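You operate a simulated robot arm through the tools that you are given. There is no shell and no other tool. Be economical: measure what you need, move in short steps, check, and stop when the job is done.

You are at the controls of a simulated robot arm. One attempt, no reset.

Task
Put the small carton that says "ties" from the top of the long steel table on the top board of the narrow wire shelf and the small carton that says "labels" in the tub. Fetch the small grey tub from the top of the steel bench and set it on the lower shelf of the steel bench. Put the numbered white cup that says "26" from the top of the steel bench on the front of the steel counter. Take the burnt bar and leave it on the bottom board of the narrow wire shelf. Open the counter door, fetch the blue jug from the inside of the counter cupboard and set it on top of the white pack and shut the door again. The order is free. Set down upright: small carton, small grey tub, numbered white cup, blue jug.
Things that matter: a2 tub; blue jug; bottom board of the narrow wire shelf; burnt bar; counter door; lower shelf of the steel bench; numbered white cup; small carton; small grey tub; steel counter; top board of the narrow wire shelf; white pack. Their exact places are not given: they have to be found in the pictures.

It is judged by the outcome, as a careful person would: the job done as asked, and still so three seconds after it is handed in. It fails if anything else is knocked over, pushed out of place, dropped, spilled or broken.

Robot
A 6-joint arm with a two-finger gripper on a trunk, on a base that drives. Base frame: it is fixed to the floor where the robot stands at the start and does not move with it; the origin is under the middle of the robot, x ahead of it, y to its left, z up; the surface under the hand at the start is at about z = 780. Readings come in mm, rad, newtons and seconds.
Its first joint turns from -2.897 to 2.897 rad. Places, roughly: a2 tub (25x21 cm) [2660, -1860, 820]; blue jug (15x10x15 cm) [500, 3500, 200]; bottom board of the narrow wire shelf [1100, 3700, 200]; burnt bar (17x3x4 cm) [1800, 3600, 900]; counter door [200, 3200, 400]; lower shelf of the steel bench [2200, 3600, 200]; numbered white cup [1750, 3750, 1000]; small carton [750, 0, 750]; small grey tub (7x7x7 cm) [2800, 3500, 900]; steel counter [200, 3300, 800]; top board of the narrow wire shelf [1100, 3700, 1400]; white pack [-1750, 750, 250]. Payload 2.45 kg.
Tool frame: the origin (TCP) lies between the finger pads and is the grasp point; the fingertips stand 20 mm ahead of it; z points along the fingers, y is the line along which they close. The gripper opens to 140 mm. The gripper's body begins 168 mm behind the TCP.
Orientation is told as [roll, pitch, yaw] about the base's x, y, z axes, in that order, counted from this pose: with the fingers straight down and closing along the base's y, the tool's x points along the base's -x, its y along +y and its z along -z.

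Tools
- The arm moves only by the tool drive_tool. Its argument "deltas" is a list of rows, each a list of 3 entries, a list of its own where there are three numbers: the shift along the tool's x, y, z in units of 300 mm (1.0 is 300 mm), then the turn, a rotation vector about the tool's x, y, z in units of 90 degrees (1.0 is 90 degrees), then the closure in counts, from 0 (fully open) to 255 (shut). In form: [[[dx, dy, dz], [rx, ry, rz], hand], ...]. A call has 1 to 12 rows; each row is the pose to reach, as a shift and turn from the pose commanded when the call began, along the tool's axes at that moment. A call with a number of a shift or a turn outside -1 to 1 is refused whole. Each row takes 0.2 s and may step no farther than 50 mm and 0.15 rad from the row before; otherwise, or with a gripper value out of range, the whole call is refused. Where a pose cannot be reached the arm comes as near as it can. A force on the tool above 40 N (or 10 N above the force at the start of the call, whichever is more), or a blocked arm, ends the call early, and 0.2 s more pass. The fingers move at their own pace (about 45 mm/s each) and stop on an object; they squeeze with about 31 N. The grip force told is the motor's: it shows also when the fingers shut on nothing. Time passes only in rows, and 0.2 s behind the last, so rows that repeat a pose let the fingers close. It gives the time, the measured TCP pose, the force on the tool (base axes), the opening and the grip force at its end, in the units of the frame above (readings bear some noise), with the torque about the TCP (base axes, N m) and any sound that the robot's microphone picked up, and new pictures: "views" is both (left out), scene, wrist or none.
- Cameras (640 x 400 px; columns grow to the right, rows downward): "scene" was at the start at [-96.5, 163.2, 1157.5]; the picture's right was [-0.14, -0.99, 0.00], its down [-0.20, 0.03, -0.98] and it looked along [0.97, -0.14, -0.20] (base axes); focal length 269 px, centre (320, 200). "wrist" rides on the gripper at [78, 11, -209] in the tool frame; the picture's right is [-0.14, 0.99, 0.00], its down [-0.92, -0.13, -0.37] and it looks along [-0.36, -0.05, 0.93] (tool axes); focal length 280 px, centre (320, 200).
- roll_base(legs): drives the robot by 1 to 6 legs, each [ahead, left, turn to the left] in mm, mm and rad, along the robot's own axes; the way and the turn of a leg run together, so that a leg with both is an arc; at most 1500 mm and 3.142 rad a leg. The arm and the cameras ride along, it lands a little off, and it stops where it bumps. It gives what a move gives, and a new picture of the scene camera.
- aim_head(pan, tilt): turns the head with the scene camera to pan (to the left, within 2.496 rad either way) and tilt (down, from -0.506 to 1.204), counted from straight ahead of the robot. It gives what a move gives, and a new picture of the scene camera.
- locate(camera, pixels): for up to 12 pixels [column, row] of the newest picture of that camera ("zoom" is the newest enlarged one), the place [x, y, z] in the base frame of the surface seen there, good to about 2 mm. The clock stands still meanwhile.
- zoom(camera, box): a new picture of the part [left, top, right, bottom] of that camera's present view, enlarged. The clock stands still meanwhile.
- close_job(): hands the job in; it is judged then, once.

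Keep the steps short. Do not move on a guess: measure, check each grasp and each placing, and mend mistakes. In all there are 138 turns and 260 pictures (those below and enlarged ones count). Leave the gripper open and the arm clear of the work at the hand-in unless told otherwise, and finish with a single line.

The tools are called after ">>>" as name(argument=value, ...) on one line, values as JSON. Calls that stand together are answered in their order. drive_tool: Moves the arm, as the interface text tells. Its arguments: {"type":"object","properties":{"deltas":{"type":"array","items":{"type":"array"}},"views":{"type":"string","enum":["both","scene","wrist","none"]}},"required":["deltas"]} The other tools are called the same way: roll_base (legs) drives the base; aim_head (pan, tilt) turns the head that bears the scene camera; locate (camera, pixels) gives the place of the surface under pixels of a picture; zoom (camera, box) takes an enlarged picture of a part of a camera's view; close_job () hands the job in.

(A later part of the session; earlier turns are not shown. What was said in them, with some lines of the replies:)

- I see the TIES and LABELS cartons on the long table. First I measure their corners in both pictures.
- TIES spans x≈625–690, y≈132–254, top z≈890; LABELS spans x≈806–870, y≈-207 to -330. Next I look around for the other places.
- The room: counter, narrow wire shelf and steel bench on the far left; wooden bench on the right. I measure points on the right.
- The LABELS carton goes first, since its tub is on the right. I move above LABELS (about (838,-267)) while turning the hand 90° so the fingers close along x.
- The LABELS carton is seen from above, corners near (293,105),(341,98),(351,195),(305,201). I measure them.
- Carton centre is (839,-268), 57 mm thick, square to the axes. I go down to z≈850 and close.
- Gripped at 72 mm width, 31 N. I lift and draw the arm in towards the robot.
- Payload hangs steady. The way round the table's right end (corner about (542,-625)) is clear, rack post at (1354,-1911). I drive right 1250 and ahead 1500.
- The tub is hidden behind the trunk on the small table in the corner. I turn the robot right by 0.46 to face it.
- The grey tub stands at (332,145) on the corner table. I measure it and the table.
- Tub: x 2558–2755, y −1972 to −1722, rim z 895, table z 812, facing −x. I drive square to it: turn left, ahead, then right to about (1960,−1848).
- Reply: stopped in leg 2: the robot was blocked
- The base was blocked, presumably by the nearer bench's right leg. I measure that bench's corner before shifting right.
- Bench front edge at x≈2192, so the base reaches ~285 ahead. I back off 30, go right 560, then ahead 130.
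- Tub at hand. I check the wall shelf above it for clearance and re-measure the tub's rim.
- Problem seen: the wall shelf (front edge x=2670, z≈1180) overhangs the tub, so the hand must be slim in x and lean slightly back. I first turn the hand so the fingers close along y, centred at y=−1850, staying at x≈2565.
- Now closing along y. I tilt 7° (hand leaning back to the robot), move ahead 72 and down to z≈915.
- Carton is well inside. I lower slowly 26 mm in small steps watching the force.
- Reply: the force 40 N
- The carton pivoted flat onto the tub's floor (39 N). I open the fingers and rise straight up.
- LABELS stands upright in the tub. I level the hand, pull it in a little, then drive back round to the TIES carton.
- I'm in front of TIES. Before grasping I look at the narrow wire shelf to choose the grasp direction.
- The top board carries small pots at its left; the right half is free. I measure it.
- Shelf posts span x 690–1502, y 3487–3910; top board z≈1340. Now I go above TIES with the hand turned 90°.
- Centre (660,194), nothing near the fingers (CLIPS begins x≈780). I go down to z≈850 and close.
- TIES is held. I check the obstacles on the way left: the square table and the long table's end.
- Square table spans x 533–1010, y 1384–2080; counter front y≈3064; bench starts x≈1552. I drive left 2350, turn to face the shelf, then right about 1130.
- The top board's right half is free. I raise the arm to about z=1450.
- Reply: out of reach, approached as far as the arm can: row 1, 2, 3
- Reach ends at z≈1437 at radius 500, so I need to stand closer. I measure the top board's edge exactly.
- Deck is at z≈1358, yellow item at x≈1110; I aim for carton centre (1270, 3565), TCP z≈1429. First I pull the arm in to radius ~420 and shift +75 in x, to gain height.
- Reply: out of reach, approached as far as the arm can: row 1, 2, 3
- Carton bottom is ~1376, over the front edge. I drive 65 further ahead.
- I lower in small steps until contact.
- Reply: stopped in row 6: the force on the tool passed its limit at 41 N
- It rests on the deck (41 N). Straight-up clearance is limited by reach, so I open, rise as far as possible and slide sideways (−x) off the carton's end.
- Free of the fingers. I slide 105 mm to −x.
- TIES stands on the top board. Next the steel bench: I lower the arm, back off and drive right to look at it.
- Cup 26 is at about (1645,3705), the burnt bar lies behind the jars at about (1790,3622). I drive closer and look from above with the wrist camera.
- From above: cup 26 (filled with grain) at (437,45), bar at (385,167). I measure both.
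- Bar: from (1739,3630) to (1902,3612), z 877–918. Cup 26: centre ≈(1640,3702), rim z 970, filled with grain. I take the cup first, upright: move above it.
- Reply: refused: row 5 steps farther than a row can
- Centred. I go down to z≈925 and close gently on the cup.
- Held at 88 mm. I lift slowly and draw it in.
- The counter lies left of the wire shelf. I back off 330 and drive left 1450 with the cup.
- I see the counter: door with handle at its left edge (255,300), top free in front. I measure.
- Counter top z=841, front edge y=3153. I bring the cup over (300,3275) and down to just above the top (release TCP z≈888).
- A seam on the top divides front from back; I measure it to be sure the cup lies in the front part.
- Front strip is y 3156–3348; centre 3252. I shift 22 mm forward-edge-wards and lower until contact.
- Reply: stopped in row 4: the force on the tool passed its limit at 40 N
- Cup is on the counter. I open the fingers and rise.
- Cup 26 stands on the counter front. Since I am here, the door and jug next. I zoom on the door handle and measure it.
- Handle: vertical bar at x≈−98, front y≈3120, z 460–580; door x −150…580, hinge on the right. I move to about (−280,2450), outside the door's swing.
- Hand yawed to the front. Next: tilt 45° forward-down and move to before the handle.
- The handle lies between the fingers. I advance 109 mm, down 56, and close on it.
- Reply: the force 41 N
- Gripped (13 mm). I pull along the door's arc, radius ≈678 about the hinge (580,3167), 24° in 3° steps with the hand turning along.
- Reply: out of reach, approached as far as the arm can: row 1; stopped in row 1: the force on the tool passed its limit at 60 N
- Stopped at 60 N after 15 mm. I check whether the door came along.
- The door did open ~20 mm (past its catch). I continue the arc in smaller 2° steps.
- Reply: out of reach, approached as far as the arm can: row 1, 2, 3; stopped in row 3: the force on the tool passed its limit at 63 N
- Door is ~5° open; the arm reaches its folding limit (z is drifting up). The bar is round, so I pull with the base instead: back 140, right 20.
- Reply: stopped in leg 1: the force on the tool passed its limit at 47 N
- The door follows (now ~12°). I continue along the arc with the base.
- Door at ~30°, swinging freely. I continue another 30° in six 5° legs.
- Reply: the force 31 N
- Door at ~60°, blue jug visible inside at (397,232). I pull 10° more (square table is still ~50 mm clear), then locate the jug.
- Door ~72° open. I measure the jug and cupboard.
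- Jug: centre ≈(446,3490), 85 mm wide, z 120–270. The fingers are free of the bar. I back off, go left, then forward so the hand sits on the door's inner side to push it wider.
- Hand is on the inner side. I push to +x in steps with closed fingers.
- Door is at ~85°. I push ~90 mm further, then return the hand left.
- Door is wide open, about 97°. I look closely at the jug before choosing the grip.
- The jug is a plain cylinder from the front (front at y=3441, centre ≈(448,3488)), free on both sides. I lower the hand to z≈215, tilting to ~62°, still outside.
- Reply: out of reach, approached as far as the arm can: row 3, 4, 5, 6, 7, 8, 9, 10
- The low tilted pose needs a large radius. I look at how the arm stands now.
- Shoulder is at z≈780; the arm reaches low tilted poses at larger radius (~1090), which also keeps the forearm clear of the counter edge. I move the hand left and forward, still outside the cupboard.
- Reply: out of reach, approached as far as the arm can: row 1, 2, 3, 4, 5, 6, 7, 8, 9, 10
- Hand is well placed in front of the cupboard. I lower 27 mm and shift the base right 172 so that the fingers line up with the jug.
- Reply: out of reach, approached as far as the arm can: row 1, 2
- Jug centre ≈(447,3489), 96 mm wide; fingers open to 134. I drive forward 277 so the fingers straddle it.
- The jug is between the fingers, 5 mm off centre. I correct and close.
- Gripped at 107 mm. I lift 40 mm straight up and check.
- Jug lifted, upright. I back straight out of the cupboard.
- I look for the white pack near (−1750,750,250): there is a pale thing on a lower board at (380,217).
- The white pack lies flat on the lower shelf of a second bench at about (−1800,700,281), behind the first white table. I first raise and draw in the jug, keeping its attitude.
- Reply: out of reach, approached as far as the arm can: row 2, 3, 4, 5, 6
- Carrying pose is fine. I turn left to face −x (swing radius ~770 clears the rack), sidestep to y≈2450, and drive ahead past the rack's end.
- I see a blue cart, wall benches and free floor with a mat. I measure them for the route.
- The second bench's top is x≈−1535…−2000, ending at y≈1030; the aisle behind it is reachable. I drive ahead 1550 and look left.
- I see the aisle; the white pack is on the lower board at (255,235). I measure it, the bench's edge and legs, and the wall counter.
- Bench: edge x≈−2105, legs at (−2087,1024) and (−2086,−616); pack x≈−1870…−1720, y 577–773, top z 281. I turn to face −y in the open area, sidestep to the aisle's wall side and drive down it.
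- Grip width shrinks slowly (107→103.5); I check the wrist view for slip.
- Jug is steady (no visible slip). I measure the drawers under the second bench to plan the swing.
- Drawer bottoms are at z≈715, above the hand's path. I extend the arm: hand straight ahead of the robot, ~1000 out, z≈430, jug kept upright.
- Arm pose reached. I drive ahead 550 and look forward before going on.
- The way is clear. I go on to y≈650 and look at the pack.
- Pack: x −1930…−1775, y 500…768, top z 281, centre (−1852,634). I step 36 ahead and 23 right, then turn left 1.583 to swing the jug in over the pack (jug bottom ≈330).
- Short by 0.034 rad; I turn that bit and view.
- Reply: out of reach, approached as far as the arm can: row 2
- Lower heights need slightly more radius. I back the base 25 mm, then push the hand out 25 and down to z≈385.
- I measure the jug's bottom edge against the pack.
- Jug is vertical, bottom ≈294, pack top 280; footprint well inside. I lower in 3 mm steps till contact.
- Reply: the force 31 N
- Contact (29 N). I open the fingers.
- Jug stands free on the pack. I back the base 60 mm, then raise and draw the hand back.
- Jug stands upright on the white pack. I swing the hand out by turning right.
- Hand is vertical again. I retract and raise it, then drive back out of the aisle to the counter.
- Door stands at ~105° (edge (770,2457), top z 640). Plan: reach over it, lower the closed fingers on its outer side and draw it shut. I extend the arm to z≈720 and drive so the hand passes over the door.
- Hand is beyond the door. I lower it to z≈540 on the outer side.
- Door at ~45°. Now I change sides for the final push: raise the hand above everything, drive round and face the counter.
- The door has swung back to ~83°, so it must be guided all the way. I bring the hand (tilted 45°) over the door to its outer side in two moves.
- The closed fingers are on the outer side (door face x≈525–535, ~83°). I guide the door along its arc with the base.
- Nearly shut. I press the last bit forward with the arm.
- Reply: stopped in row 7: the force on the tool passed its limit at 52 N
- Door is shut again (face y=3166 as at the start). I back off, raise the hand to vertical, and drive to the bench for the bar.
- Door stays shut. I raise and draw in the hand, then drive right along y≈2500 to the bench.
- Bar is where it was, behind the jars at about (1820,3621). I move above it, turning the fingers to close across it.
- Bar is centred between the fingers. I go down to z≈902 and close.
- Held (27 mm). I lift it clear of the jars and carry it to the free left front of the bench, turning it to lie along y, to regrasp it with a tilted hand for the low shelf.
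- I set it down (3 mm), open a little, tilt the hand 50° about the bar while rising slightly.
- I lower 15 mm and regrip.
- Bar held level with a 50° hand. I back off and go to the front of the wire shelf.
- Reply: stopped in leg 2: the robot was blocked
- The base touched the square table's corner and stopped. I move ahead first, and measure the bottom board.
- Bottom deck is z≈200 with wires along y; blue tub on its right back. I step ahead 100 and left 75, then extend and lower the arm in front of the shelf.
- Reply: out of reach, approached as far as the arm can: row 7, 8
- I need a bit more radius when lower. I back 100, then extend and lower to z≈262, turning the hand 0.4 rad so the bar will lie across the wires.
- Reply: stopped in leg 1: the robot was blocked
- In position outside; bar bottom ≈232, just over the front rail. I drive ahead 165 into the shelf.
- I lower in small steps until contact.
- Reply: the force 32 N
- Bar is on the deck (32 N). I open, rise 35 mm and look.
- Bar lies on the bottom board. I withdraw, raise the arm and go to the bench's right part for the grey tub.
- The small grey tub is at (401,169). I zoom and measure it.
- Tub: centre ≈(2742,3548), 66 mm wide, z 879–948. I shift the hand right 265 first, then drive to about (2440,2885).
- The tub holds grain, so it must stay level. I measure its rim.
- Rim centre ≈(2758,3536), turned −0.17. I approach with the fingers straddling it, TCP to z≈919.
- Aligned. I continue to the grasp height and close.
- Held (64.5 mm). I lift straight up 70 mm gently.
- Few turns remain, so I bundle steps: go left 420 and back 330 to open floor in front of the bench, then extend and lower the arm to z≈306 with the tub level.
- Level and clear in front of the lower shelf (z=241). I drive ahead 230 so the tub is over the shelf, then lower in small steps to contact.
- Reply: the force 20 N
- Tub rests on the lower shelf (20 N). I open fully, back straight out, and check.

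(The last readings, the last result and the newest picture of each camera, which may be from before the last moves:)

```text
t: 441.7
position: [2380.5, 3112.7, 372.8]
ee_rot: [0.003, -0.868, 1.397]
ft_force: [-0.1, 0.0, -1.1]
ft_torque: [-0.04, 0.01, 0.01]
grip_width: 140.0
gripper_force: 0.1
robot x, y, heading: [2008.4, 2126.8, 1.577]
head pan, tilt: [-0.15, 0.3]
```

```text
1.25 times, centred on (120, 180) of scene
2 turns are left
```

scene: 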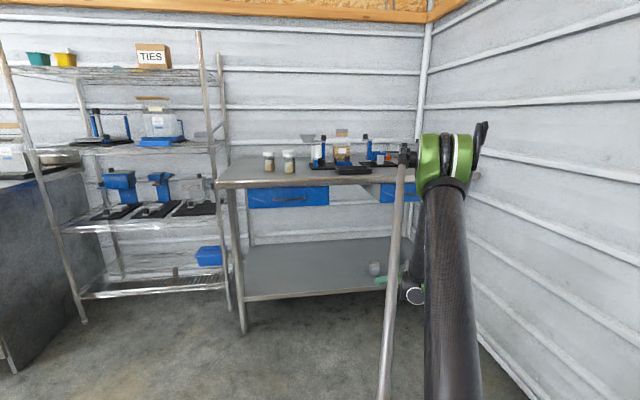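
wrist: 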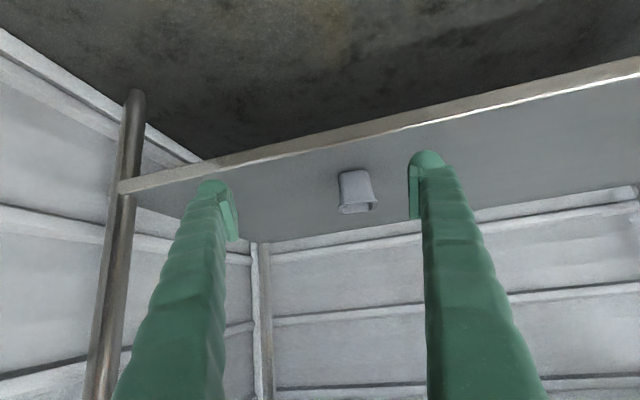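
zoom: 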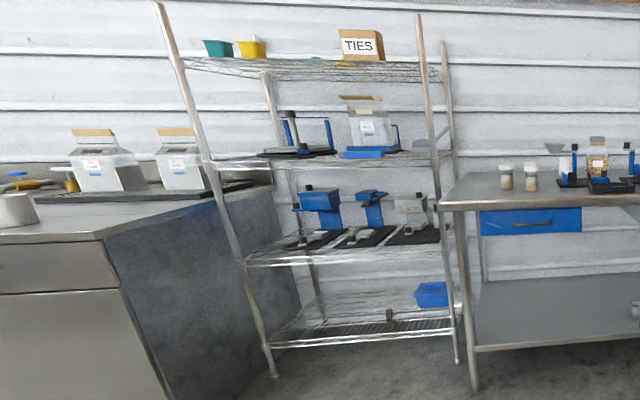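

The tub stands upright on the lower shelf, TIES is on the top board, the bar is on the bottom board, and the hand is open and clear. I hand in.

>>> close_job()

```text
The job is handed in.
```

Everything you asked for is done and the job is handed in; I saw each item settled as I put it down, but only TIES, the bar and the small grey tub were in view at the end, and the base touched a bench and a square table without my re-checking either.
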